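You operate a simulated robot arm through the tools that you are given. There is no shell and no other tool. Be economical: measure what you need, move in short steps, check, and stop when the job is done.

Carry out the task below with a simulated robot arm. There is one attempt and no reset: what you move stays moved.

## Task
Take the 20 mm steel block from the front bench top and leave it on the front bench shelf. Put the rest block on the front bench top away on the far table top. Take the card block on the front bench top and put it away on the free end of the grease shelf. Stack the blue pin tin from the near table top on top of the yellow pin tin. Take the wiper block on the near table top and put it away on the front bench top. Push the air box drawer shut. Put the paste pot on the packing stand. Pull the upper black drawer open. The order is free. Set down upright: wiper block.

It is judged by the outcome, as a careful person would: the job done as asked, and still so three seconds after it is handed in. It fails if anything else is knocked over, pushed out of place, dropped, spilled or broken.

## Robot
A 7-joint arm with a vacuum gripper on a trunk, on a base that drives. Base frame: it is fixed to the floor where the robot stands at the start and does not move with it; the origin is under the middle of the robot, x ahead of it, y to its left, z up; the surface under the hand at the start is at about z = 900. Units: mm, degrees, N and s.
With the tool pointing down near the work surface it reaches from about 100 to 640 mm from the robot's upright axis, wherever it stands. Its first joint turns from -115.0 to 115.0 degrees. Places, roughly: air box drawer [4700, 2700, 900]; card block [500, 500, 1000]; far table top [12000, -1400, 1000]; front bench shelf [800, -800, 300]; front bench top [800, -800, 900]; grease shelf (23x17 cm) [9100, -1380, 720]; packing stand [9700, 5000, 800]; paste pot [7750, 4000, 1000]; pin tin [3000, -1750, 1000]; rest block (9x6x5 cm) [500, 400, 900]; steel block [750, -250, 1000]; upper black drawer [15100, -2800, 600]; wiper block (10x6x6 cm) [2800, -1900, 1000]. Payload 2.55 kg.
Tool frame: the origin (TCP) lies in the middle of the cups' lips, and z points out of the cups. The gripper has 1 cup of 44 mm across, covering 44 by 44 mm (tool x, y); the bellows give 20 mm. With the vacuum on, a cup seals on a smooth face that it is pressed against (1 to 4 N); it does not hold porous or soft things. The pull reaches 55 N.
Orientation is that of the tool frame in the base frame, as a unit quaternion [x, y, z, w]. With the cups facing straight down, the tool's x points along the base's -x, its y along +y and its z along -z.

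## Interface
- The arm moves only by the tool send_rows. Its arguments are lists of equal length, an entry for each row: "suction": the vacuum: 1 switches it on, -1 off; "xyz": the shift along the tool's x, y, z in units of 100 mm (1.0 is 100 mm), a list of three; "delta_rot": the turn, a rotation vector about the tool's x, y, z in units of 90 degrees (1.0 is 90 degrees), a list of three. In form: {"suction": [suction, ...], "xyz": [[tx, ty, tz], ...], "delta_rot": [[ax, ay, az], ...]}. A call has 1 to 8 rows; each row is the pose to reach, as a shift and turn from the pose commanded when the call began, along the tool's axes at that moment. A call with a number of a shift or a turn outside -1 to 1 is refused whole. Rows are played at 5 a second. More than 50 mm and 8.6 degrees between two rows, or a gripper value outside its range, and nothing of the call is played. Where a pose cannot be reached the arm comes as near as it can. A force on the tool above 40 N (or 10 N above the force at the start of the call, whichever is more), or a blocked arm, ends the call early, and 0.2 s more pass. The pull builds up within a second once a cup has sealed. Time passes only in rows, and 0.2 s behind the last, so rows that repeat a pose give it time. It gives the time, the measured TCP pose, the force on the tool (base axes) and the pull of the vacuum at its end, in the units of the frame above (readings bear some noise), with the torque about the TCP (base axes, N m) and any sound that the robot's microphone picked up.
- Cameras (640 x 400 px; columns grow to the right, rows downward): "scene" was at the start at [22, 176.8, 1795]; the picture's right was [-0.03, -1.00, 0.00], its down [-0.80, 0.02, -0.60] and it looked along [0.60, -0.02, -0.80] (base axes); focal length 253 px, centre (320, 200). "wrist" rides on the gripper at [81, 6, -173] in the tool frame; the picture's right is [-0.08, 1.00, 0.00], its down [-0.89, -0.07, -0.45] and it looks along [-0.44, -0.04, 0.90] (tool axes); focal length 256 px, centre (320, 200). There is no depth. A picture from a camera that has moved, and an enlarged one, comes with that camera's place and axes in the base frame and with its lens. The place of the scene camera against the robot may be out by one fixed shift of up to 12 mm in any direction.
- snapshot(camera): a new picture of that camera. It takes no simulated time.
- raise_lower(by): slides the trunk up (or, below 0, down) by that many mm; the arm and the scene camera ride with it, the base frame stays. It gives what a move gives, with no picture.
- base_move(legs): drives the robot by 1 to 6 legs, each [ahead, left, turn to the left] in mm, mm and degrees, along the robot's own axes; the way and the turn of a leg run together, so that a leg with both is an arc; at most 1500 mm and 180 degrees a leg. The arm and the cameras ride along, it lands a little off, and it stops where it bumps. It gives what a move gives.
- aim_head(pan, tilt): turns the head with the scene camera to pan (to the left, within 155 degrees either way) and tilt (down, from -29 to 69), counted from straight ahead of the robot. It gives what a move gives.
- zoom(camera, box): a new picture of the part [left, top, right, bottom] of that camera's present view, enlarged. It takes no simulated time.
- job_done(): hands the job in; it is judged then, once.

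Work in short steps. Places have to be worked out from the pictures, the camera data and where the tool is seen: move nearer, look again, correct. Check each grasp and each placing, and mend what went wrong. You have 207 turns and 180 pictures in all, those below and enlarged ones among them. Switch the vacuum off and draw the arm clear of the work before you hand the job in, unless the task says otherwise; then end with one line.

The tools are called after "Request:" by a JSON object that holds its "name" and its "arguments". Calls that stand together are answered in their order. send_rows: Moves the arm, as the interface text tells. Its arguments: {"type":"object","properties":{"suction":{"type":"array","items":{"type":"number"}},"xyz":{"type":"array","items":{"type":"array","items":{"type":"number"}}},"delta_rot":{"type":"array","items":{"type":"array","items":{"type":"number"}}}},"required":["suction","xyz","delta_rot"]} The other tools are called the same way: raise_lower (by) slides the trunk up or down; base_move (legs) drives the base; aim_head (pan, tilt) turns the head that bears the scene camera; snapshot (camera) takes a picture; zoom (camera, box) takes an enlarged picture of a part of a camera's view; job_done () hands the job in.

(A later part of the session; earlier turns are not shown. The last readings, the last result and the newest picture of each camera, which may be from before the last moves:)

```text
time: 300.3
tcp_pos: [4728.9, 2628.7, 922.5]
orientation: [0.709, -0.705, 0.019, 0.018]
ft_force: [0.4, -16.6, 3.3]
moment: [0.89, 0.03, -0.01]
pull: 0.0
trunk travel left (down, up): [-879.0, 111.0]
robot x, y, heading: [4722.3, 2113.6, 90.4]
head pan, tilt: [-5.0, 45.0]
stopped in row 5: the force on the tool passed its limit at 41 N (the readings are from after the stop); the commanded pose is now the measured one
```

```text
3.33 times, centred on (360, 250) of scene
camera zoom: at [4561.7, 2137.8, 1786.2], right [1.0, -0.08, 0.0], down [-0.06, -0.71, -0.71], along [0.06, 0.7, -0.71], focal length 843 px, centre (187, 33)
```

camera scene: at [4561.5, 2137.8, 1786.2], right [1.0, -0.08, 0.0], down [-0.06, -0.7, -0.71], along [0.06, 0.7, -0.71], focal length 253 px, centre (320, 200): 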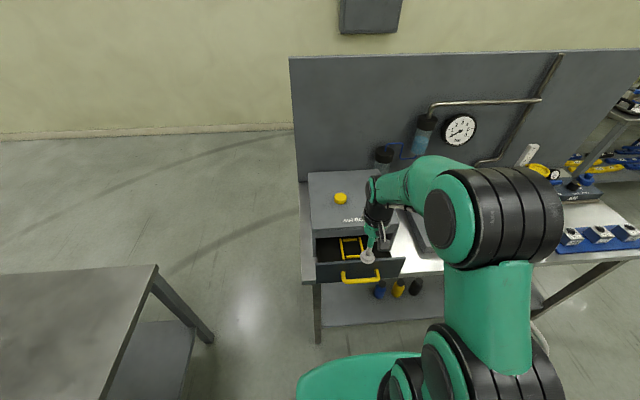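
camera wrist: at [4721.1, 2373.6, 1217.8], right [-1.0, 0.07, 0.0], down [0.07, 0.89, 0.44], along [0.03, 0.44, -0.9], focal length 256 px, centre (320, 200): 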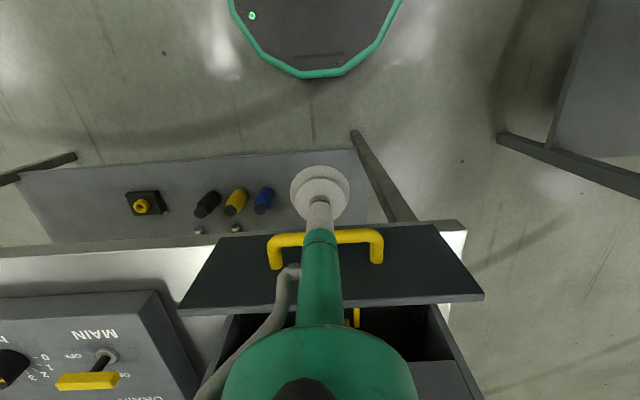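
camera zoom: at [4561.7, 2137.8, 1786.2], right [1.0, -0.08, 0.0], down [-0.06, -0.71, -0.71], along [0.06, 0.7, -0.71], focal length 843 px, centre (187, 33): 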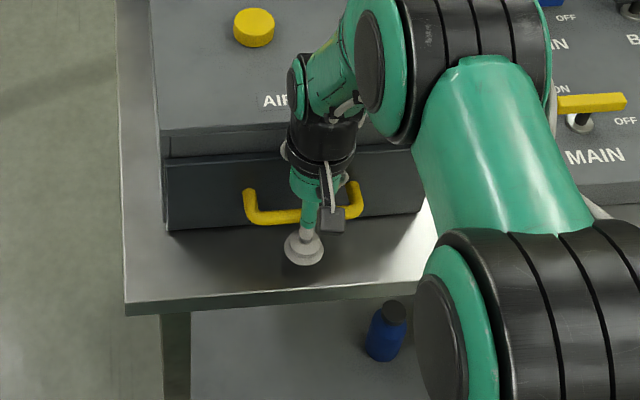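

The drawer hit its stop, so it is shut. I back the tool off (correcting a 3° tilt), then rise.

Request:
{"name": "send_rows", "arguments": {"suction": [-1, -1, -1, -1, -1], "xyz": [[0.1, 0, 0], [0.3, 0, 0], [0.6, 0, -0.1], [0.9, 0, -0.4], [1, 0, -0.8]], "delta_rot": [[0, 0, 0], [0, -0.033, 0], [0, -0.033, 0], [0, -0.033, 0], [0, -0.033, 0]]}}

Request:
{"name": "send_rows", "arguments": {"suction": [-1, -1, -1, -1], "xyz": [[0, 0, -0.4], [0, 0, -0.8], [0, 0, -0.95], [0, 0, -0.98]], "delta_rot": [[0, 0, 0], [0, 0, 0], [0, 0, 0], [0, 0, 0]]}}

Request:
{"name": "zoom", "arguments": {"camera": "scene", "box": [270, 150, 430, 310]}}

```text
time: 301.5
tcp_pos: [4729.8, 2536.8, 1008.7]
orientation: [0.709, -0.706, -0.005, -0.005]
ft_force: [-0.1, -0.1, -0.6]
moment: [0.04, 0.01, -0.02]
pull: 0.1
trunk travel left (down, up): [-879.0, 111.0]
robot x, y, heading: [4724.5, 2116.0, 90.0]
head pan, tilt: [-5.0, 45.0]
```

```text
time: 302.5
tcp_pos: [4730.3, 2538.5, 1107.5]
orientation: [0.708, -0.706, -0.006, -0.005]
ft_force: [-1.0, 0.7, -0.3]
moment: [-0.02, 0.01, -0.02]
pull: 0.0
trunk travel left (down, up): [-879.0, 111.0]
robot x, y, heading: [4721.7, 2112.6, 90.1]
head pan, tilt: [-5.0, 45.0]
```

```text
2.50 times, centred on (350, 230) of scene
camera zoom: at [4561.6, 2136.5, 1786.2], right [1.0, -0.08, 0.0], down [-0.06, -0.7, -0.71], along [0.06, 0.7, -0.71], focal length 632 px, centre (245, 125)
```

zoom: 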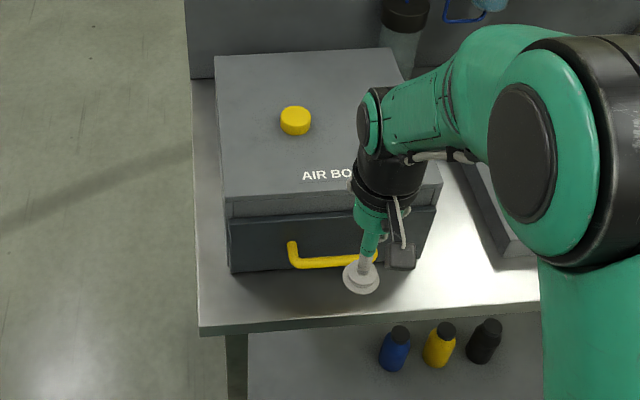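

The drawer is shut. Now to the near table: I back into the aisle, turn to face +x, reverse to x≈1820 and strafe down the lane to y≈−1450.

Request:
{"name": "base_move", "arguments": {"legs": [[-560, 0, 0], [0, 0, -90], [-1500, 0, 0], [-1400, 0, 0], [0, -1500, 0], [0, -1500, 0]]}}

Request:
{"name": "aim_head", "arguments": {"pan": 0, "tilt": 30}}

Request:
{"name": "snapshot", "arguments": {"camera": "scene"}}

```text
time: 337.4
tcp_pos: [2278.6, -1443.3, 1107.4]
orientation: [-0.01, 1.0, 0.0, 0.008]
ft_force: [-0.2, -0.8, 0.4]
moment: [-0.02, -0.01, -0.03]
pull: 0.0
trunk travel left (down, up): [-879.0, 111.0]
robot x, y, heading: [1856.6, -1442.4, 1.2]
head pan, tilt: [-5.0, 45.0]
```

```text
time: 338.1
tcp_pos: [2278.2, -1443.6, 1106.9]
orientation: [-0.009, 1.0, 0.001, 0.008]
ft_force: [0.3, 0.9, -0.8]
moment: [0.0, -0.03, -0.01]
pull: 0.0
trunk travel left (down, up): [-879.0, 111.0]
robot x, y, heading: [1856.8, -1443.5, 1.1]
head pan, tilt: [0.0, 30.0]
```

```text
113 pictures are left
camera scene: at [1890.4, -1264.0, 1808.8], right [0.02, -1.0, 0.0], down [-0.5, -0.01, -0.87], along [0.87, 0.02, -0.5], focal length 253 px, centre (320, 200)
```

scene: 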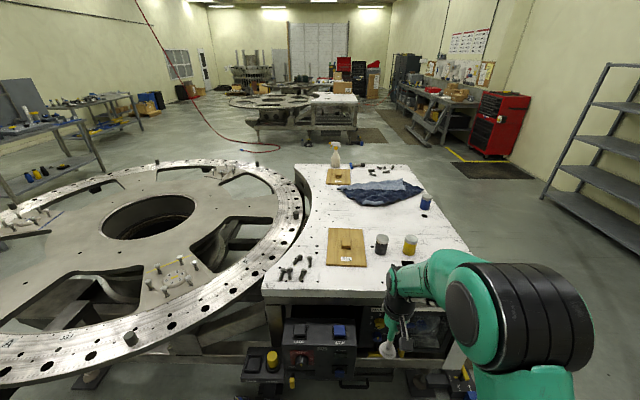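

Request:
{"name": "zoom", "arguments": {"camera": "scene", "box": [250, 130, 490, 300]}}

Request:
{"name": "snapshot", "arguments": {"camera": "wrist"}}

```text
2.35 times, centred on (370, 215) of scene
camera zoom: at [1890.4, -1264.0, 1808.8], right [0.02, -1.0, 0.0], down [-0.5, -0.01, -0.87], along [0.87, 0.02, -0.5], focal length 595 px, centre (202, 165)
```

zoom: 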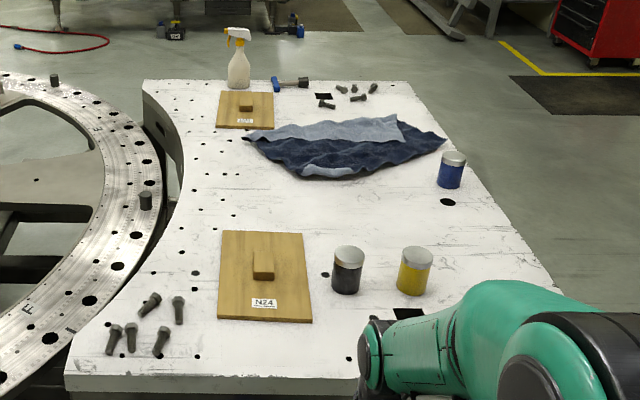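

```text
111 pictures are left
camera wrist: at [2193.7, -1440.0, 1278.1], right [0.06, 1.0, 0.0], down [0.89, -0.05, 0.46], along [0.46, -0.03, -0.89], focal length 256 px, centre (320, 200)
```

wrist: 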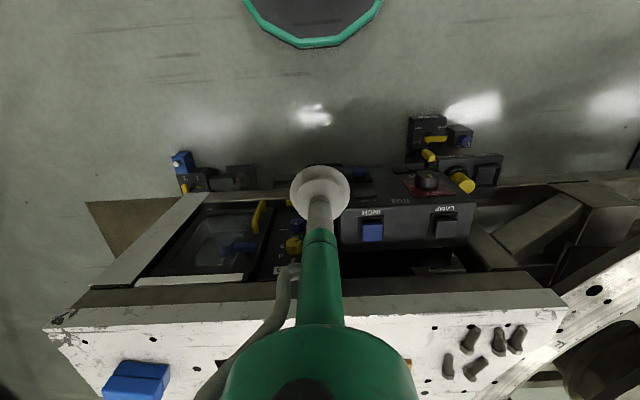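

Tins: yellow ≈(2935,−1703), blue ≈(3370,−1933); wiper block ≈(2771,−1878). The table's −y edge is at about y=−2025, so I go round to that side and face +y.

Request:
{"name": "base_move", "arguments": {"legs": [[0, -1100, -1.1], [1250, 0, 0], [0, 0, 90]]}}

Request:
{"name": "aim_head", "arguments": {"pan": 0, "tilt": 40}}

Request:
{"name": "snapshot", "arguments": {"camera": "scene"}}

Request:
{"name": "snapshot", "arguments": {"camera": "wrist"}}

```text
time: 353.6
tcp_pos: [3133.7, -2133.0, 1107.1]
orientation: [-0.704, 0.71, 0.005, 0.005]
ft_force: [-0.1, -0.1, -0.4]
moment: [-0.03, -0.01, 0.01]
pull: 0.1
trunk travel left (down, up): [-879.0, 111.0]
robot x, y, heading: [3121.8, -2555.9, 89.4]
head pan, tilt: [0.0, 30.0]
```

```text
time: 354.3
tcp_pos: [3133.2, -2132.2, 1105.1]
orientation: [-0.704, 0.711, 0.005, 0.006]
ft_force: [0.6, 0.4, -0.4]
moment: [0.03, 0.0, -0.01]
pull: 0.0
trunk travel left (down, up): [-879.0, 111.0]
robot x, y, heading: [3121.5, -2557.4, 89.5]
head pan, tilt: [0.0, 40.0]
```

```text
110 pictures are left
camera scene: at [2952.7, -2527.2, 1796.5], right [1.0, -0.01, 0.0], down [-0.01, -0.64, -0.77], along [0.01, 0.77, -0.64], focal length 253 px, centre (320, 200)
```

scene: 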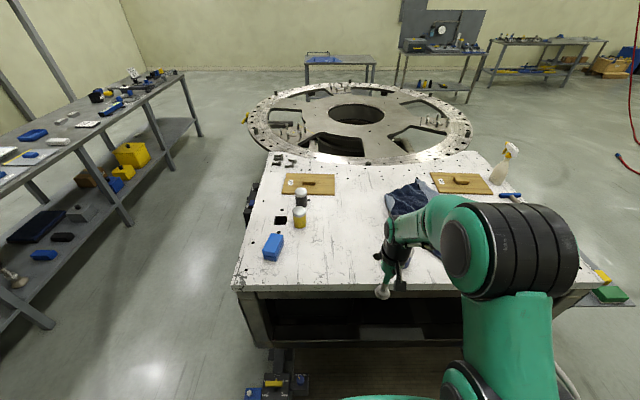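

```text
109 pictures are left
camera wrist: at [3124.5, -2216.7, 1277.5], right [-1.0, 0.09, 0.0], down [0.08, 0.88, 0.46], along [0.04, 0.46, -0.89], focal length 256 px, centre (320, 200)
```

wrist: 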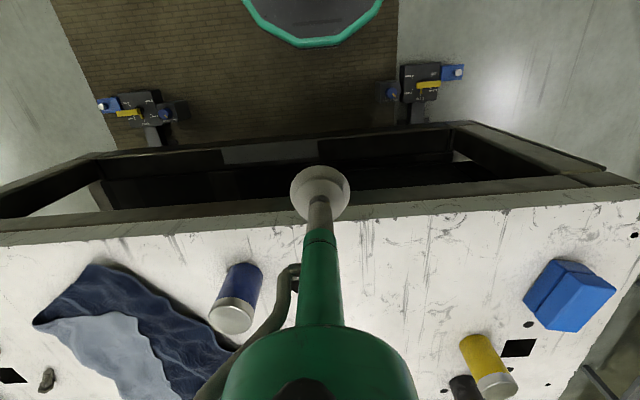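

Cross-checking views, tin tops are at z≈1025, with blue ≈(3290,−1907) and yellow ≈(2870,−1680). I raise the trunk, level the tool and drive closer.

Request:
{"name": "raise_lower", "arguments": {"by": 100}}

Request:
{"name": "send_rows", "arguments": {"suction": [-1, -1], "xyz": [[0.2, 0, 0], [0.3, 0, 0]], "delta_rot": [[0, 0.01, 0], [0, 0.01, 0]]}}

Request:
{"name": "base_move", "arguments": {"legs": [[290, 0, 0.5]]}}

Request:
{"name": "snapshot", "arguments": {"camera": "wrist"}}

Request:
{"name": "snapshot", "arguments": {"camera": "scene"}}

```text
time: 355.6
tcp_pos: [3133.6, -2130.9, 1206.4]
orientation: [-0.704, 0.71, 0.005, 0.005]
ft_force: [0.7, 0.1, -0.3]
moment: [0.03, 0.02, -0.01]
pull: 0.1
trunk travel left (down, up): [-979.0, 11.0]
robot x, y, heading: [3123.7, -2556.4, 89.4]
head pan, tilt: [0.0, 40.0]
```

```text
time: 356.2
tcp_pos: [3133.4, -2162.6, 1207.3]
orientation: [-0.704, 0.711, 0.001, 0.0]
ft_force: [0.1, 0.6, -0.3]
moment: [-0.02, -0.01, 0.03]
pull: 0.0
trunk travel left (down, up): [-979.0, 11.0]
robot x, y, heading: [3122.3, -2555.2, 89.5]
head pan, tilt: [0.0, 40.0]
```

```text
time: 358.3
tcp_pos: [3129.8, -1882.9, 1202.2]
orientation: [0.713, -0.701, 0.0, -0.001]
ft_force: [-0.5, -0.8, 0.4]
moment: [-0.01, 0.03, 0.01]
pull: 0.0
trunk travel left (down, up): [-979.0, 11.0]
robot x, y, heading: [3127.9, -2278.3, 90.7]
head pan, tilt: [0.0, 40.0]
stopped in leg 1: the robot was blocked; the commanded pose is now the measured one
```

```text
108 pictures are left
camera wrist: at [3123.4, -1964.1, 1374.7], right [-1.0, 0.06, 0.0], down [0.06, 0.89, 0.45], along [0.03, 0.44, -0.9], focal length 256 px, centre (320, 200)
```

wrist: 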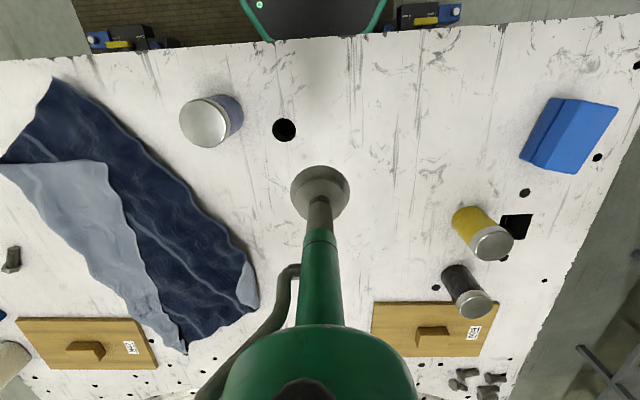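

```text
107 pictures are left
camera scene: at [2958.9, -2251.6, 1896.6], right [1.0, 0.01, 0.0], down [0.01, -0.64, -0.77], along [-0.01, 0.77, -0.64], focal length 253 px, centre (320, 200)
```

scene: 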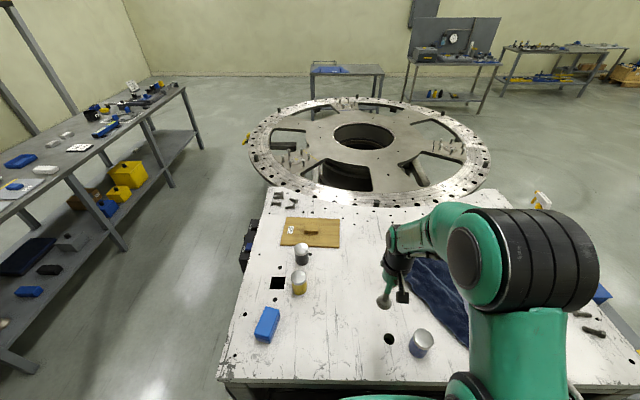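

Slight bump at the table front; I back off 20 mm. Then I move over the blue tin at about (3280,−1912).

Request:
{"name": "base_move", "arguments": {"legs": [[-20, 0, -0.6]]}}

Request:
{"name": "send_rows", "arguments": {"suction": [-1, -1, -1], "xyz": [[0, -0.4, 0], [0, -0.8, 0.1], [0, -1, 0.3]], "delta_rot": [[0, 0, 0], [0, 0, 0], [0, 0, 0]]}}

Request:
{"name": "send_rows", "arguments": {"suction": [-1, -1, -1], "xyz": [[0, -0.3, 0.2], [0, -0.5, 0.5], [0, -0.5, 0.8]], "delta_rot": [[0, 0, 0], [0, 0, 0], [0, 0, 0]]}}

Request:
{"name": "snapshot", "arguments": {"camera": "wrist"}}

Request:
{"name": "zoom", "arguments": {"camera": "scene", "box": [370, 280, 490, 370]}}

```text
time: 359.1
tcp_pos: [3134.2, -1900.7, 1201.8]
orientation: [0.708, -0.706, 0.0, 0.0]
ft_force: [0.1, -0.3, 0.1]
moment: [-0.02, 0.01, 0.0]
pull: 0.1
trunk travel left (down, up): [-979.0, 11.0]
robot x, y, heading: [3123.6, -2296.5, 90.0]
head pan, tilt: [0.0, 40.0]
```

```text
time: 359.9
tcp_pos: [3233.7, -1901.5, 1169.6]
orientation: [0.709, -0.706, 0.0, 0.0]
ft_force: [0.2, 0.0, 0.0]
moment: [-0.04, -0.01, 0.0]
pull: 0.0
trunk travel left (down, up): [-979.0, 11.0]
robot x, y, heading: [3123.0, -2295.5, 90.5]
head pan, tilt: [0.0, 40.0]
```

```text
time: 360.7
tcp_pos: [3285.2, -1900.7, 1089.6]
orientation: [0.709, -0.706, 0.0, -0.001]
ft_force: [0.2, 0.4, 0.1]
moment: [-0.01, 0.0, -0.01]
pull: 0.1
trunk travel left (down, up): [-979.0, 11.0]
robot x, y, heading: [3127.4, -2297.1, 90.3]
head pan, tilt: [0.0, 40.0]
```

```text
106 pictures are left
camera wrist: at [3277.2, -1982.9, 1262.6], right [-1.0, 0.07, 0.0], down [0.07, 0.89, 0.45], along [0.03, 0.45, -0.89], focal length 256 px, centre (320, 200)
```

wrist: 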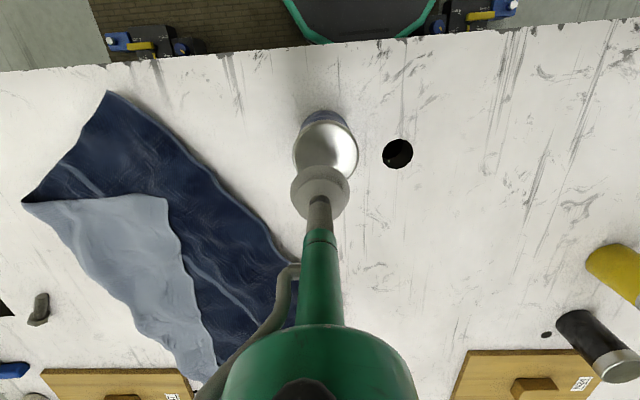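

```text
4.44 times, centred on (430, 325) of scene
camera zoom: at [2958.0, -2270.0, 1896.5], right [1.0, 0.0, 0.0], down [0.0, -0.64, -0.77], along [0.0, 0.77, -0.64], focal length 1124 px, centre (-169, -356)
```

zoom: 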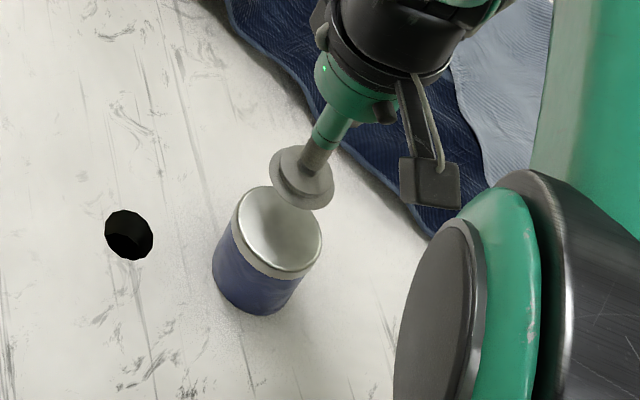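

Lid centre ≈(3279,−1909). I correct and descend in small steps with the vacuum on.

Request:
{"name": "send_rows", "arguments": {"suction": [-1, 1, 1, 1, 1, 1, 1], "xyz": [[0.08, 0.06, 0.3], [0.08, 0.06, 0.45], [0.08, 0.06, 0.53], [0.08, 0.06, 0.59], [0.08, 0.06, 0.63], [0.08, 0.06, 0.67], [0.08, 0.06, 0.7]], "delta_rot": [[0, 0, 0], [0, 0, 0], [0, 0, 0], [0, 0, 0], [0, 0, 0], [0, 0, 0], [0, 0, 0]]}}

Request:
{"name": "snapshot", "arguments": {"camera": "wrist"}}

```text
time: 361.9
tcp_pos: [3277.0, -1909.9, 1032.8]
orientation: [0.709, -0.705, -0.002, -0.006]
ft_force: [-4.2, -7.6, 28.4]
moment: [-0.44, 0.32, -0.03]
pull: 54.5
trunk travel left (down, up): [-979.0, 11.0]
robot x, y, heading: [3125.5, -2299.9, 90.1]
head pan, tilt: [0.0, 40.0]
stopped in row 6: the force on the tool passed its limit at 40 N (the readings are from after the stop); the commanded pose is now the measured one
```

```text
104 pictures are left
camera wrist: at [3269.7, -1993.2, 1203.2], right [-1.0, 0.07, 0.0], down [0.06, 0.89, 0.46], along [0.04, 0.45, -0.89], focal length 256 px, centre (320, 200)
```

wrist: 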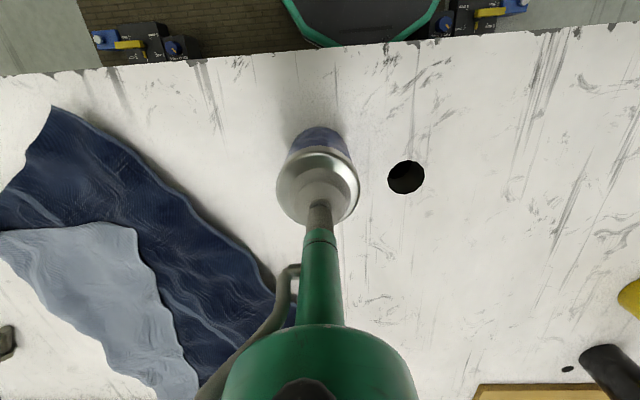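

Sealed at z≈1033. I lift straight up, re-levelling the tool.

Request:
{"name": "send_rows", "arguments": {"suction": [1, 1, 1, 1], "xyz": [[0, 0, -0.08], [0, 0, -0.4], [0, 0, -0.8], [0, 0, -1]], "delta_rot": [[0, 0, 0], [-0.0036, 0.0072, 0], [-0.0036, 0.0072, 0], [-0.0036, 0.0072, 0]]}}

Request:
{"name": "send_rows", "arguments": {"suction": [1, 1, 1], "xyz": [[0, 0, -0.4], [0, 0, -0.7], [0, 0, -0.7]], "delta_rot": [[0, 0, 0], [0, 0, 0], [0, 0, 0]]}}

Request:
{"name": "zoom", "arguments": {"camera": "scene", "box": [340, 240, 500, 370]}}

```text
time: 362.9
tcp_pos: [3279.6, -1909.0, 1127.8]
orientation: [0.708, -0.706, 0.0, 0.003]
ft_force: [-0.2, 0.1, -3.3]
moment: [-0.01, 0.03, 0.01]
pull: 55.5
trunk travel left (down, up): [-979.0, 11.0]
robot x, y, heading: [3127.0, -2296.0, 90.1]
head pan, tilt: [0.0, 40.0]
```

```text
time: 363.7
tcp_pos: [3279.8, -1907.0, 1198.2]
orientation: [0.708, -0.706, 0.001, 0.002]
ft_force: [0.5, -0.4, -5.1]
moment: [-0.01, 0.04, 0.0]
pull: 55.0
trunk travel left (down, up): [-979.0, 11.0]
robot x, y, heading: [3128.0, -2297.1, 90.2]
head pan, tilt: [0.0, 40.0]
```

```text
3.08 times, centred on (420, 305) of scene
camera zoom: at [2958.5, -2270.1, 1896.5], right [1.0, 0.0, 0.0], down [0.0, -0.64, -0.77], along [0.0, 0.77, -0.64], focal length 778 px, centre (12, -123)
```

zoom: 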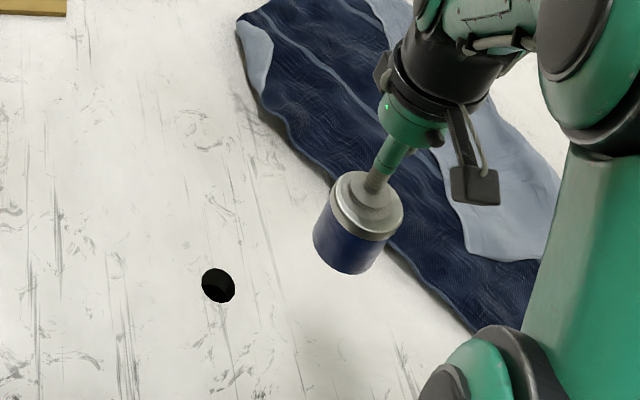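

Held, 5 N. I shift the base left 130 mm and swing the tin toward the yellow one, staying at z≈1198.

Request:
{"name": "base_move", "arguments": {"legs": [[8, 130, -0.2]]}}

Request:
{"name": "send_rows", "arguments": {"suction": [1, 1, 1, 1], "xyz": [[-0.2, 0.35, 0], [-0.4, 0.7, 0], [-0.5, 0.95, 0], [-0.5, 0.95, 0]], "delta_rot": [[0, 0, 0], [0, 0, 0], [0, 0, 0], [0, 0, 0]]}}

Request:
{"name": "snapshot", "arguments": {"camera": "wrist"}}

Request:
{"name": "snapshot", "arguments": {"camera": "scene"}}

```text
time: 364.9
tcp_pos: [3291.5, -1972.4, 1193.5]
orientation: [-0.655, 0.756, 0.0, -0.003]
ft_force: [-0.3, -0.4, -3.5]
moment: [0.03, 0.0, -0.01]
pull: 55.2
trunk travel left (down, up): [-979.0, 11.0]
robot x, y, heading: [3085.9, -2333.3, 81.9]
head pan, tilt: [0.0, 40.0]
stopped in leg 1: the robot was blocked; the commanded pose is now the measured one
```

```text
time: 365.9
tcp_pos: [3205.3, -1908.2, 1193.3]
orientation: [-0.655, 0.756, -0.002, -0.003]
ft_force: [0.3, -0.2, -3.2]
moment: [0.0, 0.03, 0.01]
pull: 54.9
trunk travel left (down, up): [-979.0, 11.0]
robot x, y, heading: [3086.1, -2331.7, 81.9]
head pan, tilt: [0.0, 40.0]
```

```text
102 pictures are left
camera wrist: at [3186.3, -1986.5, 1366.6], right [-0.98, 0.22, 0.0], down [0.2, 0.88, 0.44], along [0.1, 0.43, -0.9], focal length 256 px, centre (320, 200)
```

wrist: 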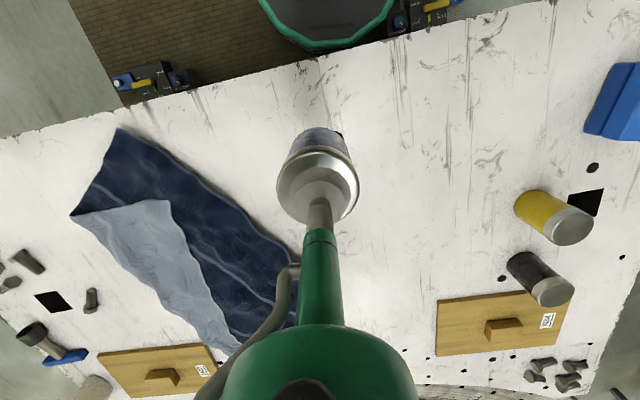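

```text
101 pictures are left
camera scene: at [2921.7, -2281.9, 1896.5], right [0.99, -0.14, 0.0], down [-0.09, -0.64, -0.77], along [0.11, 0.76, -0.64], focal length 253 px, centre (320, 200)
```

scene: 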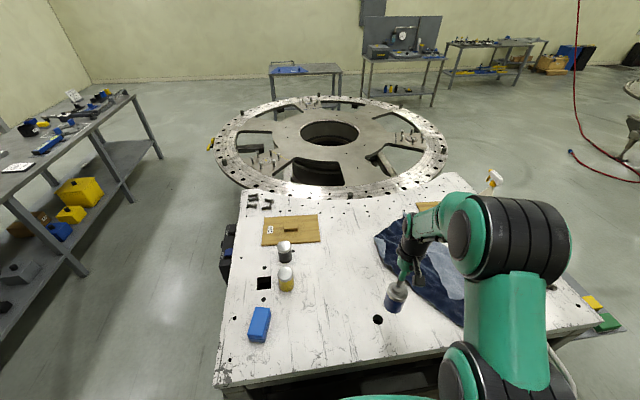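

The base was blocked on the left by the floor valve beside the table foot. I back straight out and go round to the −x side instead, where both yellow tin and wiper are in reach.

Request:
{"name": "base_move", "arguments": {"legs": [[-260, 0, 0], [0, 0, -82], [-1150, 0, 0], [0, 830, 0]]}}

Request:
{"name": "snapshot", "arguments": {"camera": "wrist"}}

Request:
{"name": "snapshot", "arguments": {"camera": "scene"}}

```text
time: 380.7
tcp_pos: [2339.3, -1826.0, 1192.9]
orientation: [-0.003, 1.0, 0.001, -0.003]
ft_force: [0.5, -0.5, -3.7]
moment: [0.02, 0.02, -0.01]
pull: 54.6
trunk travel left (down, up): [-979.0, 11.0]
robot x, y, heading: [1898.4, -1770.7, 0.4]
head pan, tilt: [0.0, 40.0]
```

```text
100 pictures are left
camera wrist: at [2257.9, -1821.4, 1365.4], right [0.07, 1.0, 0.0], down [0.89, -0.07, 0.44], along [0.44, -0.03, -0.9], focal length 256 px, centre (320, 200)
```

wrist: 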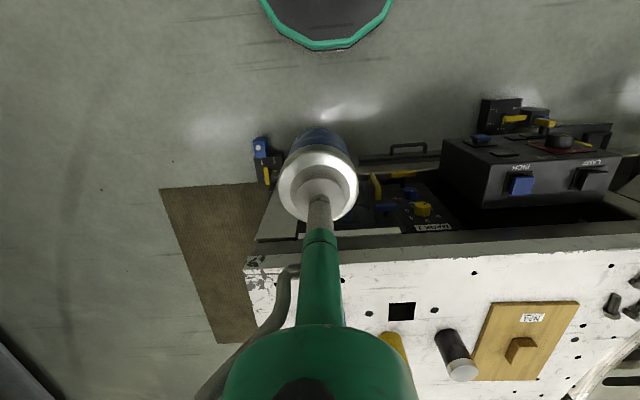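

```text
99 pictures are left
camera scene: at [1931.9, -1590.8, 1893.5], right [0.01, -1.0, 0.0], down [-0.64, 0.0, -0.77], along [0.77, 0.01, -0.64], focal length 253 px, centre (320, 200)
```

scene: 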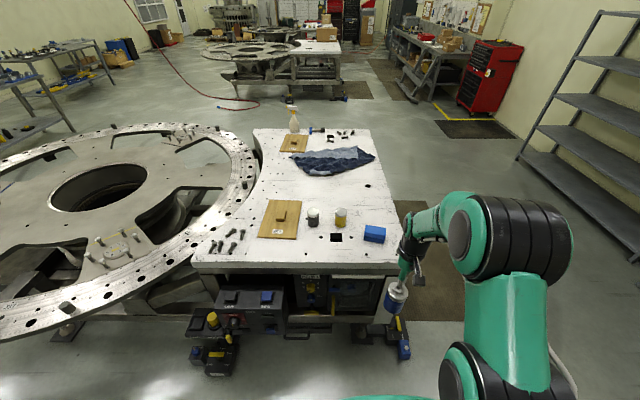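

This side is clear between the valves (y −2050…−1000). I drive ahead 370 mm.

Request:
{"name": "base_move", "arguments": {"legs": [[370, 25, -0.4]]}}

Request:
{"name": "snapshot", "arguments": {"camera": "wrist"}}

Request:
{"name": "snapshot", "arguments": {"camera": "scene"}}

```text
time: 383.1
tcp_pos: [2708.3, -1802.6, 1193.4]
orientation: [0.0, 1.0, 0.001, -0.003]
ft_force: [0.2, 0.7, -2.9]
moment: [0.04, -0.02, 0.01]
pull: 55.1
trunk travel left (down, up): [-979.0, 11.0]
robot x, y, heading: [2268.2, -1740.8, 0.1]
head pan, tilt: [0.0, 40.0]
```

```text
98 pictures are left
camera wrist: at [2626.5, -1797.6, 1365.5], right [0.08, 1.0, 0.0], down [0.89, -0.07, 0.44], along [0.44, -0.03, -0.9], focal length 256 px, centre (320, 200)
```

wrist: 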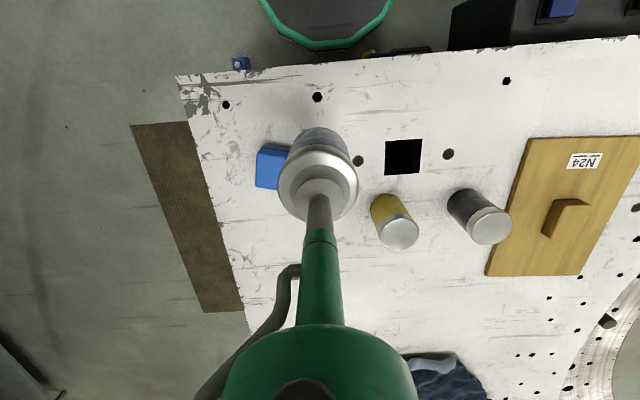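

```text
97 pictures are left
camera scene: at [2302.0, -1564.7, 1893.5], right [0.0, -1.0, 0.0], down [-0.64, 0.0, -0.77], along [0.77, 0.0, -0.64], focal length 253 px, centre (320, 200)
```

scene: 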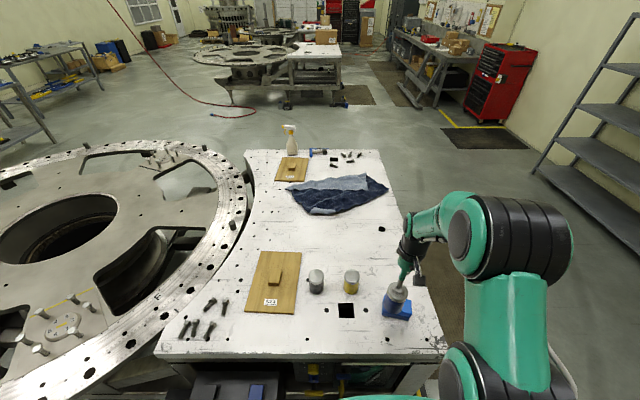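

Yellow lid ≈(2858,−1690). I first move alongside it (80 mm to its right) to measure it accurately in the wrist view.

Request:
{"name": "send_rows", "arguments": {"suction": [1, 1, 1], "xyz": [[-0.4, 0.05, 0], [-0.8, 0.1, 0], [-1, 0.15, 0]], "delta_rot": [[0, 0, 0], [0, 0, 0], [0, 0, 0]]}}

Request:
{"name": "send_rows", "arguments": {"suction": [1, 1, 1], "xyz": [[-0.3, 0.05, 0], [-0.5, 0.15, 0], [-0.5, 0.15, 0]], "delta_rot": [[0, 0, 0], [0, 0, 0], [0, 0, 0]]}}

Request:
{"name": "snapshot", "arguments": {"camera": "wrist"}}

Request:
{"name": "zoom", "arguments": {"camera": "scene", "box": [280, 210, 440, 320]}}

```text
time: 383.9
tcp_pos: [2809.8, -1787.3, 1192.7]
orientation: [0.0, 1.0, 0.001, -0.003]
ft_force: [0.2, 0.0, -3.9]
moment: [0.04, 0.04, 0.01]
pull: 54.8
trunk travel left (down, up): [-979.0, 11.0]
robot x, y, heading: [2269.1, -1741.7, 0.2]
head pan, tilt: [0.0, 40.0]
```

```text
time: 384.7
tcp_pos: [2856.0, -1772.9, 1190.7]
orientation: [0.0, 1.0, 0.001, -0.003]
ft_force: [0.2, 0.7, -3.0]
moment: [-0.02, -0.04, -0.01]
pull: 55.0
trunk travel left (down, up): [-979.0, 11.0]
robot x, y, heading: [2270.6, -1742.3, 0.0]
head pan, tilt: [0.0, 40.0]
```

```text
96 pictures are left
camera wrist: at [2775.4, -1768.1, 1364.3], right [0.08, 1.0, 0.0], down [0.89, -0.07, 0.44], along [0.44, -0.03, -0.9], focal length 256 px, centre (320, 200)
```

wrist: 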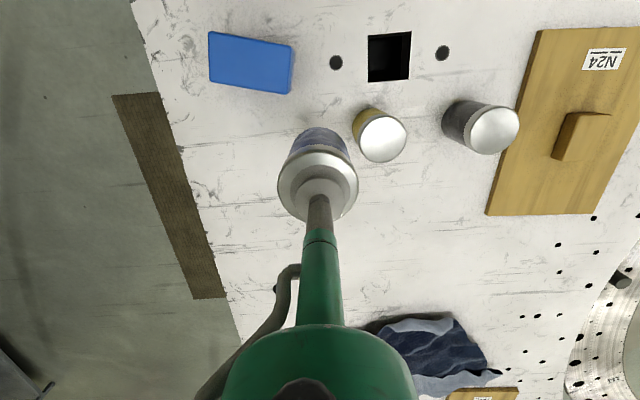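

```text
3.64 times, centred on (360, 265) of scene
camera zoom: at [2300.5, -1565.0, 1893.5], right [0.0, -1.0, 0.0], down [-0.64, 0.0, -0.77], along [0.77, 0.0, -0.64], focal length 919 px, centre (174, -36)
```

zoom: 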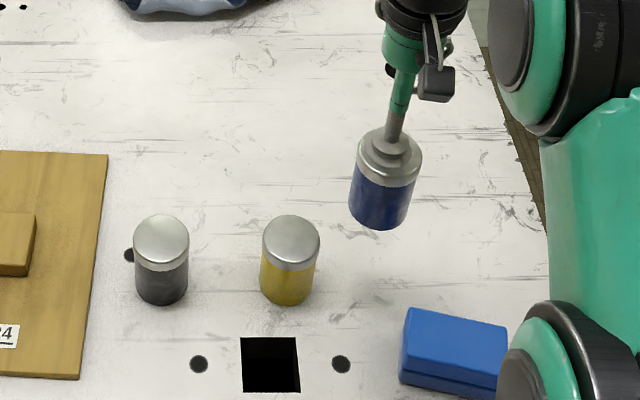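

Yellow lid centre ≈(2854,−1693); blue tin hangs ~5 mm nearer than the TCP. I move 81 mm left and lower a bit, then check alignment.

Request:
{"name": "send_rows", "arguments": {"suction": [1, 1, 1, 1], "xyz": [[-0.02, 0.4, 0], [-0.03, 0.7, 0], [-0.03, 0.81, 0.2], [-0.03, 0.81, 0.3]], "delta_rot": [[0, 0, 0], [0, 0, 0], [0, 0, 0], [0, 0, 0]]}}

Request:
{"name": "zoom", "arguments": {"camera": "wrist", "box": [220, 50, 420, 250]}}

Request:
{"name": "zoom", "arguments": {"camera": "scene", "box": [300, 200, 420, 310]}}

```text
time: 385.7
tcp_pos: [2859.9, -1690.8, 1160.2]
orientation: [0.0, 1.0, 0.001, -0.003]
ft_force: [0.0, 0.1, -4.6]
moment: [0.07, 0.0, 0.01]
pull: 55.0
trunk travel left (down, up): [-979.0, 11.0]
robot x, y, heading: [2269.7, -1746.0, -0.1]
head pan, tilt: [0.0, 40.0]
```

```text
2.00 times, centred on (320, 150) of wrist
camera zoom: at [2778.7, -1685.9, 1334.0], right [0.08, 1.0, 0.0], down [0.89, -0.07, 0.44], along [0.44, -0.03, -0.9], focal length 512 px, centre (320, 300)
```

zoom: 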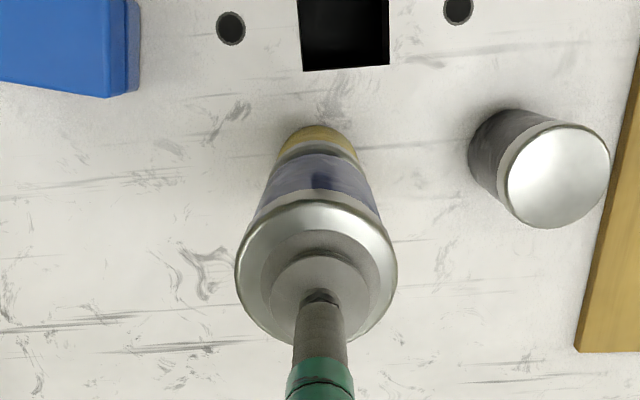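

```text
3.64 times, centred on (360, 255) of scene
camera zoom: at [2302.3, -1564.3, 1893.5], right [0.0, -1.0, 0.0], down [-0.64, 0.0, -0.77], along [0.77, 0.0, -0.64], focal length 919 px, centre (174, 0)
```

zoom: 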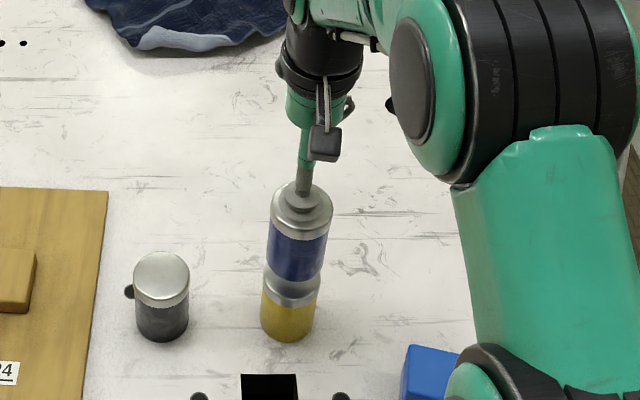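

Alignment looks good to about 2–3 mm. I nudge 2 mm left and descend slowly until contact.

Request:
{"name": "send_rows", "arguments": {"suction": [1, 1, 1, 1, 1, 1], "xyz": [[0, 0.02, 0.1], [0, 0.02, 0.16], [0, 0.02, 0.21], [0, 0.02, 0.25], [0, 0.02, 0.28], [0, 0.02, 0.28]], "delta_rot": [[0, 0, 0], [0, 0, 0], [0, 0, 0], [0, 0, 0], [0, 0, 0], [0, 0, 0]]}}

Request:
{"name": "zoom", "arguments": {"camera": "scene", "box": [300, 200, 420, 310]}}

```text
time: 387.1
tcp_pos: [2861.6, -1689.5, 1133.8]
orientation: [0.0, 1.0, 0.001, -0.003]
ft_force: [-0.3, -0.5, -4.2]
moment: [0.01, -0.01, 0.02]
pull: 54.7
trunk travel left (down, up): [-979.0, 11.0]
robot x, y, heading: [2267.3, -1745.9, -0.2]
head pan, tilt: [0.0, 40.0]
```

```text
3.64 times, centred on (360, 255) of scene
camera zoom: at [2302.5, -1564.6, 1893.5], right [0.0, -1.0, 0.0], down [-0.64, 0.0, -0.77], along [0.77, 0.0, -0.64], focal length 919 px, centre (174, 0)
```

zoom: 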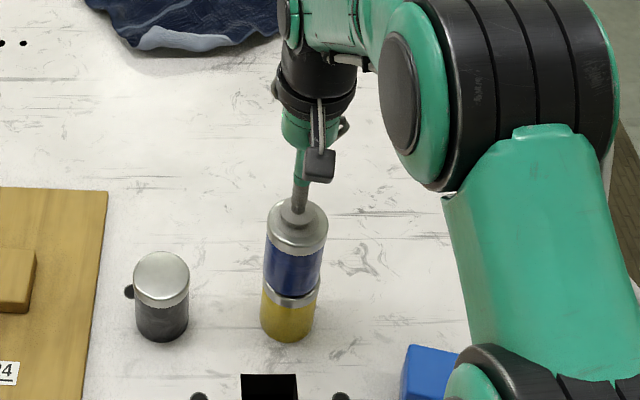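

Nearly touching and well aligned. I continue in 2 mm steps.

Request:
{"name": "send_rows", "arguments": {"suction": [1, 1, 1, 1, 1], "xyz": [[0, 0, 0.02], [0, 0, 0.04], [0, 0, 0.06], [0, 0, 0.08], [0, 0, 0.08]], "delta_rot": [[0, 0, 0], [0, 0, 0], [0, 0, 0], [0, 0, 0], [0, 0, 0]]}}

```text
time: 388.3
tcp_pos: [2861.7, -1688.4, 1126.0]
orientation: [0.0, 1.0, 0.001, -0.001]
ft_force: [-0.2, 0.8, 1.0]
moment: [-0.1, -0.06, 0.03]
pull: 55.1
trunk travel left (down, up): [-979.0, 11.0]
robot x, y, heading: [2271.0, -1744.7, -0.0]
head pan, tilt: [0.0, 40.0]
```

Contact starting at z≈1126. I press 2 mm more, release and rise.

Request:
{"name": "send_rows", "arguments": {"suction": [1, 1, 1], "xyz": [[0, 0, 0.01], [0, 0, 0.02], [0, 0, 0.02]], "delta_rot": [[0, 0, 0], [0, 0, 0], [0, 0, 0]]}}

Request:
{"name": "send_rows", "arguments": {"suction": [-1, -1, -1, -1, -1, -1, -1], "xyz": [[0, 0, 0], [0, 0, 0], [0, 0, 0], [0, 0, -0.02], [0, 0, -0.1], [0, 0, -0.4], [0, 0, -0.7]], "delta_rot": [[0, 0, 0], [0, 0, 0], [0, 0, 0], [0, 0, 0], [0, 0, 0], [0, 0, 0], [0, 0, 0]]}}

Request:
{"name": "zoom", "arguments": {"camera": "scene", "box": [300, 200, 420, 310]}}

```text
time: 389.1
tcp_pos: [2860.6, -1689.3, 1125.6]
orientation: [0.0, 1.0, 0.001, 0.0]
ft_force: [-1.3, 1.6, 9.8]
moment: [-0.14, -0.16, 0.04]
pull: 55.0
trunk travel left (down, up): [-979.0, 11.0]
robot x, y, heading: [2268.4, -1748.7, -0.1]
head pan, tilt: [0.0, 40.0]
```

```text
time: 390.7
tcp_pos: [2857.9, -1690.5, 1191.0]
orientation: [0.0, 1.0, 0.001, -0.001]
ft_force: [0.7, 0.0, 0.7]
moment: [-0.02, -0.01, 0.01]
pull: 0.0
out of reach, approached as far as the arm can: row 7
trunk travel left (down, up): [-979.0, 11.0]
robot x, y, heading: [2268.6, -1744.8, -0.1]
head pan, tilt: [0.0, 40.0]
```

```text
3.64 times, centred on (360, 255) of scene
camera zoom: at [2302.2, -1564.6, 1893.4], right [0.0, -1.0, 0.0], down [-0.64, 0.0, -0.77], along [0.77, 0.0, -0.64], focal length 919 px, centre (174, 0)
```

zoom: 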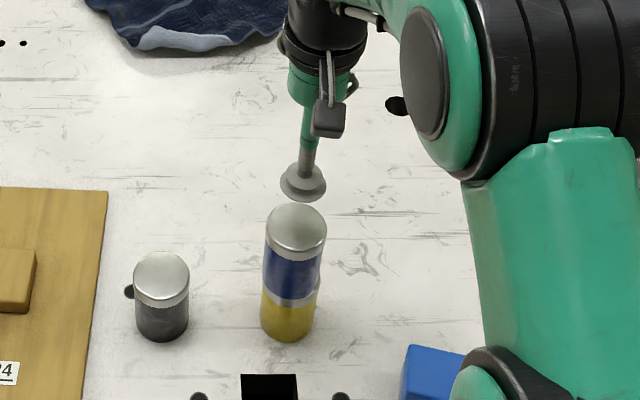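

Stacked neatly. Next the wiper block, about (2756,−1851); I move near it at height for a look.

Request:
{"name": "send_rows", "arguments": {"suction": [-1, -1, -1, -1], "xyz": [[0.35, -0.1, 0], [0.7, -0.3, 0], [1.0, -0.6, 0], [1.0, -0.7, 0.2]], "delta_rot": [[0, 0, 0], [0, 0, 0], [0, 0, 0], [0, 0, 0]]}}

Request:
{"name": "snapshot", "arguments": {"camera": "wrist"}}

Request:
{"name": "zoom", "arguments": {"camera": "scene", "box": [330, 230, 450, 330]}}

```text
time: 391.7
tcp_pos: [2758.5, -1759.9, 1171.6]
orientation: [-0.001, 1.0, 0.001, -0.003]
ft_force: [0.5, -0.2, -0.4]
moment: [0.01, 0.04, 0.0]
pull: 0.1
trunk travel left (down, up): [-979.0, 11.0]
robot x, y, heading: [2266.5, -1746.9, -0.2]
head pan, tilt: [0.0, 40.0]
```

```text
90 pictures are left
camera wrist: at [2677.3, -1755.3, 1345.1], right [0.08, 1.0, 0.0], down [0.89, -0.07, 0.44], along [0.44, -0.03, -0.9], focal length 256 px, centre (320, 200)
```

wrist: 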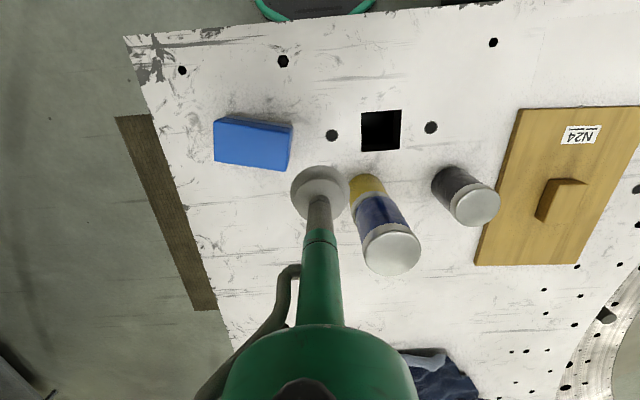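

```text
4.00 times, centred on (390, 280) of scene
camera zoom: at [2304.1, -1564.4, 1893.4], right [0.0, -1.0, 0.0], down [-0.64, 0.0, -0.77], along [0.77, 0.0, -0.64], focal length 1011 px, centre (40, -120)
```

zoom: 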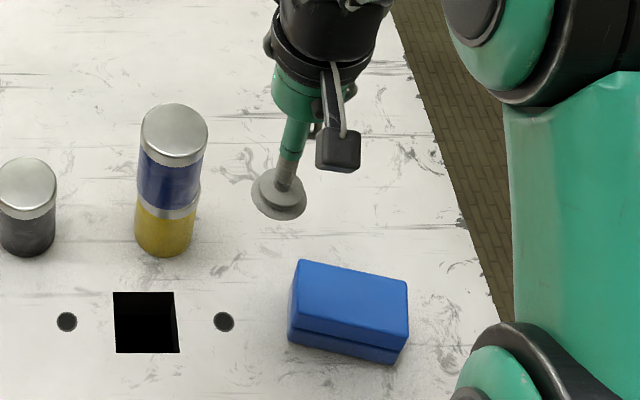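

Wiper top centre ≈(2756,−1851, z≈1002). I move above it and lower to about 1035.

Request:
{"name": "send_rows", "arguments": {"suction": [-1, -1, -1, -1], "xyz": [[0.02, -0.4, 0.2], [0.02, -0.8, 0.5], [0.02, -0.91, 0.9], [0.02, -0.91, 1.0]], "delta_rot": [[0, 0, 0], [0, 0, 0], [0, 0, 0], [0, 0, 0]]}}

Request:
{"name": "zoom", "arguments": {"camera": "wrist", "box": [200, 80, 440, 250]}}

Request:
{"name": "zoom", "arguments": {"camera": "scene", "box": [330, 230, 450, 330]}}

```text
time: 392.7
tcp_pos: [2755.8, -1850.7, 1072.1]
orientation: [0.0, 1.0, 0.001, -0.003]
ft_force: [-0.3, -0.1, -0.3]
moment: [0.0, -0.02, 0.0]
pull: 0.0
trunk travel left (down, up): [-979.0, 11.0]
robot x, y, heading: [2266.5, -1740.7, -0.5]
head pan, tilt: [0.0, 40.0]
```

```text
2.35 times, centred on (320, 165) of wrist
camera zoom: at [2674.4, -1846.3, 1244.5], right [0.08, 1.0, 0.0], down [0.89, -0.07, 0.44], along [0.44, -0.03, -0.9], focal length 602 px, centre (320, 282)
```

zoom: 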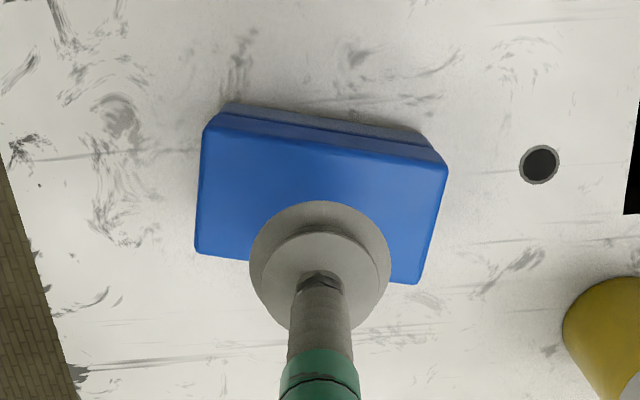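

```text
4.00 times, centred on (390, 280) of scene
camera zoom: at [2302.2, -1564.9, 1893.5], right [0.0, -1.0, 0.0], down [-0.64, 0.0, -0.77], along [0.77, 0.0, -0.64], focal length 1011 px, centre (40, -120)
```

zoom: 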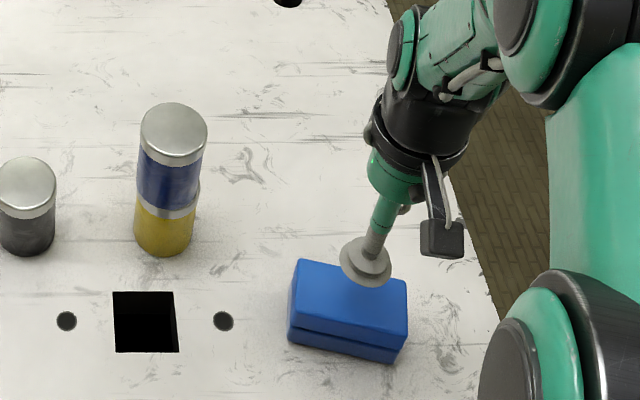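

Well aligned. I press down with the vacuum on in small steps.

Request:
{"name": "send_rows", "arguments": {"suction": [1, 1, 1, 1, 1, 1, 1, 1], "xyz": [[0, -0.02, 0.35], [0, -0.02, 0.5], [0, -0.02, 0.58], [0, -0.02, 0.63], [0, -0.02, 0.66], [0, -0.02, 0.68], [0, -0.02, 0.7], [0, -0.02, 0.7]], "delta_rot": [[0, 0, 0], [0, 0, 0], [0, 0, 0], [0, 0, 0], [0, 0, 0], [0, 0, 0], [0, 0, 0], [0, 0, 0]]}}

```text
time: 394.5
tcp_pos: [2756.1, -1854.6, 1004.8]
orientation: [0.0, 1.0, 0.0, 0.003]
ft_force: [0.9, -0.8, 34.0]
moment: [0.04, 0.18, -0.03]
pull: 55.1
trunk travel left (down, up): [-979.0, 11.0]
robot x, y, heading: [2271.7, -1744.1, -0.1]
head pan, tilt: [0.0, 40.0]
```

Sealed. I lift, back away from the table and turn to face the front bench's back side to find a free spot.

Request:
{"name": "send_rows", "arguments": {"suction": [1, 1, 1, 1], "xyz": [[0, 0, -0.1], [0, 0, -0.4], [0, 0, -0.8], [0, 0, -1]], "delta_rot": [[0, 0, 0], [0, 0, 0], [0, 0, 0], [0, 0, 0]]}}

Request:
{"name": "send_rows", "arguments": {"suction": [1, 1, 1], "xyz": [[0.4, 0.2, -0.2], [0.7, 0.5, -0.4], [0.7, 0.9, -0.4]], "delta_rot": [[0, 0, 0], [0, 0, 0], [0, 0, 0]]}}

Request:
{"name": "base_move", "arguments": {"legs": [[-480, 0, 0], [0, 600, 0], [0, 0, 180]]}}

Request:
{"name": "snapshot", "arguments": {"camera": "scene"}}

```text
time: 395.5
tcp_pos: [2753.4, -1852.4, 1102.7]
orientation: [0.0, 1.0, 0.001, -0.003]
ft_force: [-0.2, -0.3, -0.6]
moment: [0.02, 0.02, -0.04]
pull: 54.7
trunk travel left (down, up): [-979.0, 11.0]
robot x, y, heading: [2267.6, -1737.7, -0.2]
head pan, tilt: [0.0, 40.0]
```

```text
time: 396.3
tcp_pos: [2687.4, -1762.0, 1140.6]
orientation: [0.0, 1.0, 0.001, -0.002]
ft_force: [-0.5, 0.8, -0.9]
moment: [0.01, 0.02, -0.02]
pull: 54.9
trunk travel left (down, up): [-979.0, 11.0]
robot x, y, heading: [2272.2, -1741.9, -0.2]
head pan, tilt: [0.0, 40.0]
```

```text
time: 409.4
tcp_pos: [1375.7, -1121.4, 1141.5]
orientation: [1.0, -0.005, 0.003, 0.001]
ft_force: [-0.2, 0.4, -0.4]
moment: [0.0, 0.0, -0.04]
pull: 55.1
trunk travel left (down, up): [-979.0, 11.0]
robot x, y, heading: [1790.0, -1141.5, 179.4]
head pan, tilt: [0.0, 40.0]
```

```text
86 pictures are left
camera scene: at [1773.9, -1319.6, 1893.5], right [0.01, 1.0, 0.0], down [0.64, -0.01, -0.77], along [-0.77, 0.01, -0.64], focal length 253 px, centre (320, 200)
```

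scene: 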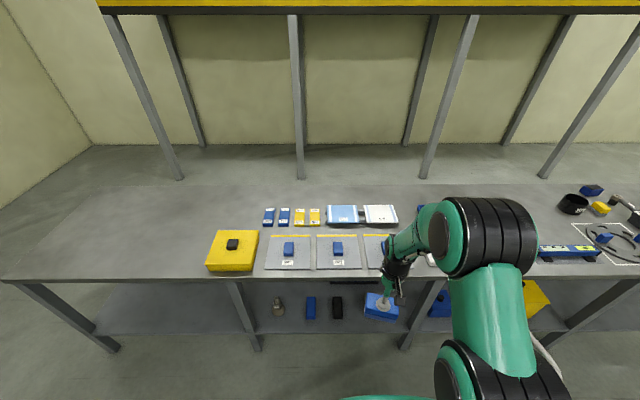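

The bench's end at y<−1850 is empty. I aim for about (960,−2100): strafe left 960 and approach to x=1460.

Request:
{"name": "base_move", "arguments": {"legs": [[0, 960, 0.6], [330, 0, 0]]}}

Request:
{"name": "send_rows", "arguments": {"suction": [1, 1, 1, 1], "xyz": [[-0.35, 0, 0.2], [-0.7, 0, 0.5], [-0.85, 0, 0.9], [-0.85, 0, 1]], "delta_rot": [[0, 0, 0], [0, 0, 0], [0, 0, 0], [0, 0, 0]]}}

Request:
{"name": "snapshot", "arguments": {"camera": "wrist"}}

Request:
{"name": "snapshot", "arguments": {"camera": "scene"}}

```text
time: 416.2
tcp_pos: [1038.8, -2078.2, 1142.2]
orientation: [1.0, -0.002, 0.003, 0.002]
ft_force: [-0.1, 0.8, -0.6]
moment: [-0.01, -0.02, -0.01]
pull: 55.1
trunk travel left (down, up): [-979.0, 11.0]
robot x, y, heading: [1455.4, -2098.3, 179.9]
head pan, tilt: [0.0, 40.0]
```

```text
time: 417.2
tcp_pos: [953.7, -2078.9, 1040.9]
orientation: [1.0, -0.002, 0.002, 0.002]
ft_force: [-0.3, 1.0, -2.1]
moment: [-0.03, -0.04, 0.01]
pull: 55.2
trunk travel left (down, up): [-979.0, 11.0]
robot x, y, heading: [1451.8, -2100.4, 179.9]
head pan, tilt: [0.0, 40.0]
```

```text
85 pictures are left
camera wrist: at [1032.1, -2085.8, 1214.4], right [-0.08, -1.0, 0.0], down [-0.89, 0.07, 0.44], along [-0.44, 0.04, -0.9], focal length 256 px, centre (320, 200)
```

wrist: 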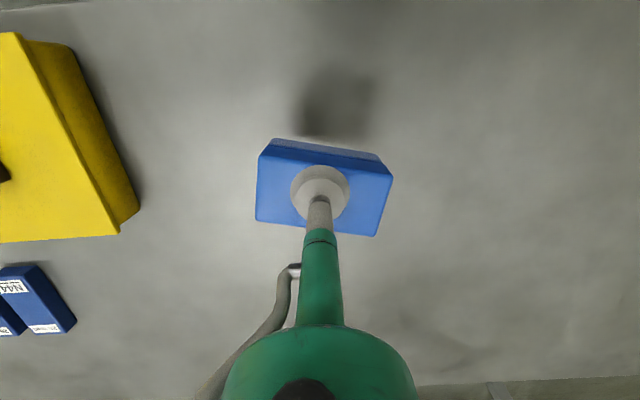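

```text
84 pictures are left
camera scene: at [1438.6, -2272.9, 1893.5], right [0.0, 1.0, 0.0], down [0.64, 0.0, -0.77], along [-0.77, 0.0, -0.64], focal length 253 px, centre (320, 200)
```

scene: 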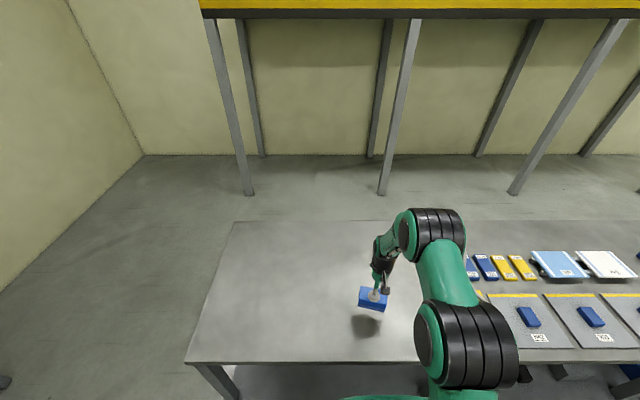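

Free space all round. I lower to near the surface then in small steps.

Request:
{"name": "send_rows", "arguments": {"suction": [1, 1, 1, 1, 1, 1], "xyz": [[0, 0, 0.35], [0, 0, 0.65], [0, 0, 0.7], [0, 0, 0.73], [0, 0, 0.76], [0, 0, 0.76]], "delta_rot": [[0, 0, 0], [0, 0, 0], [0, 0, 0], [0, 0, 0], [0, 0, 0], [0, 0, 0]]}}

```text
time: 418.6
tcp_pos: [955.1, -2077.6, 965.1]
orientation: [1.0, -0.002, 0.002, 0.001]
ft_force: [-0.6, -0.1, -0.4]
moment: [0.01, -0.04, 0.03]
pull: 54.4
trunk travel left (down, up): [-979.0, 11.0]
robot x, y, heading: [1456.5, -2098.6, 179.7]
head pan, tilt: [0.0, 40.0]
```

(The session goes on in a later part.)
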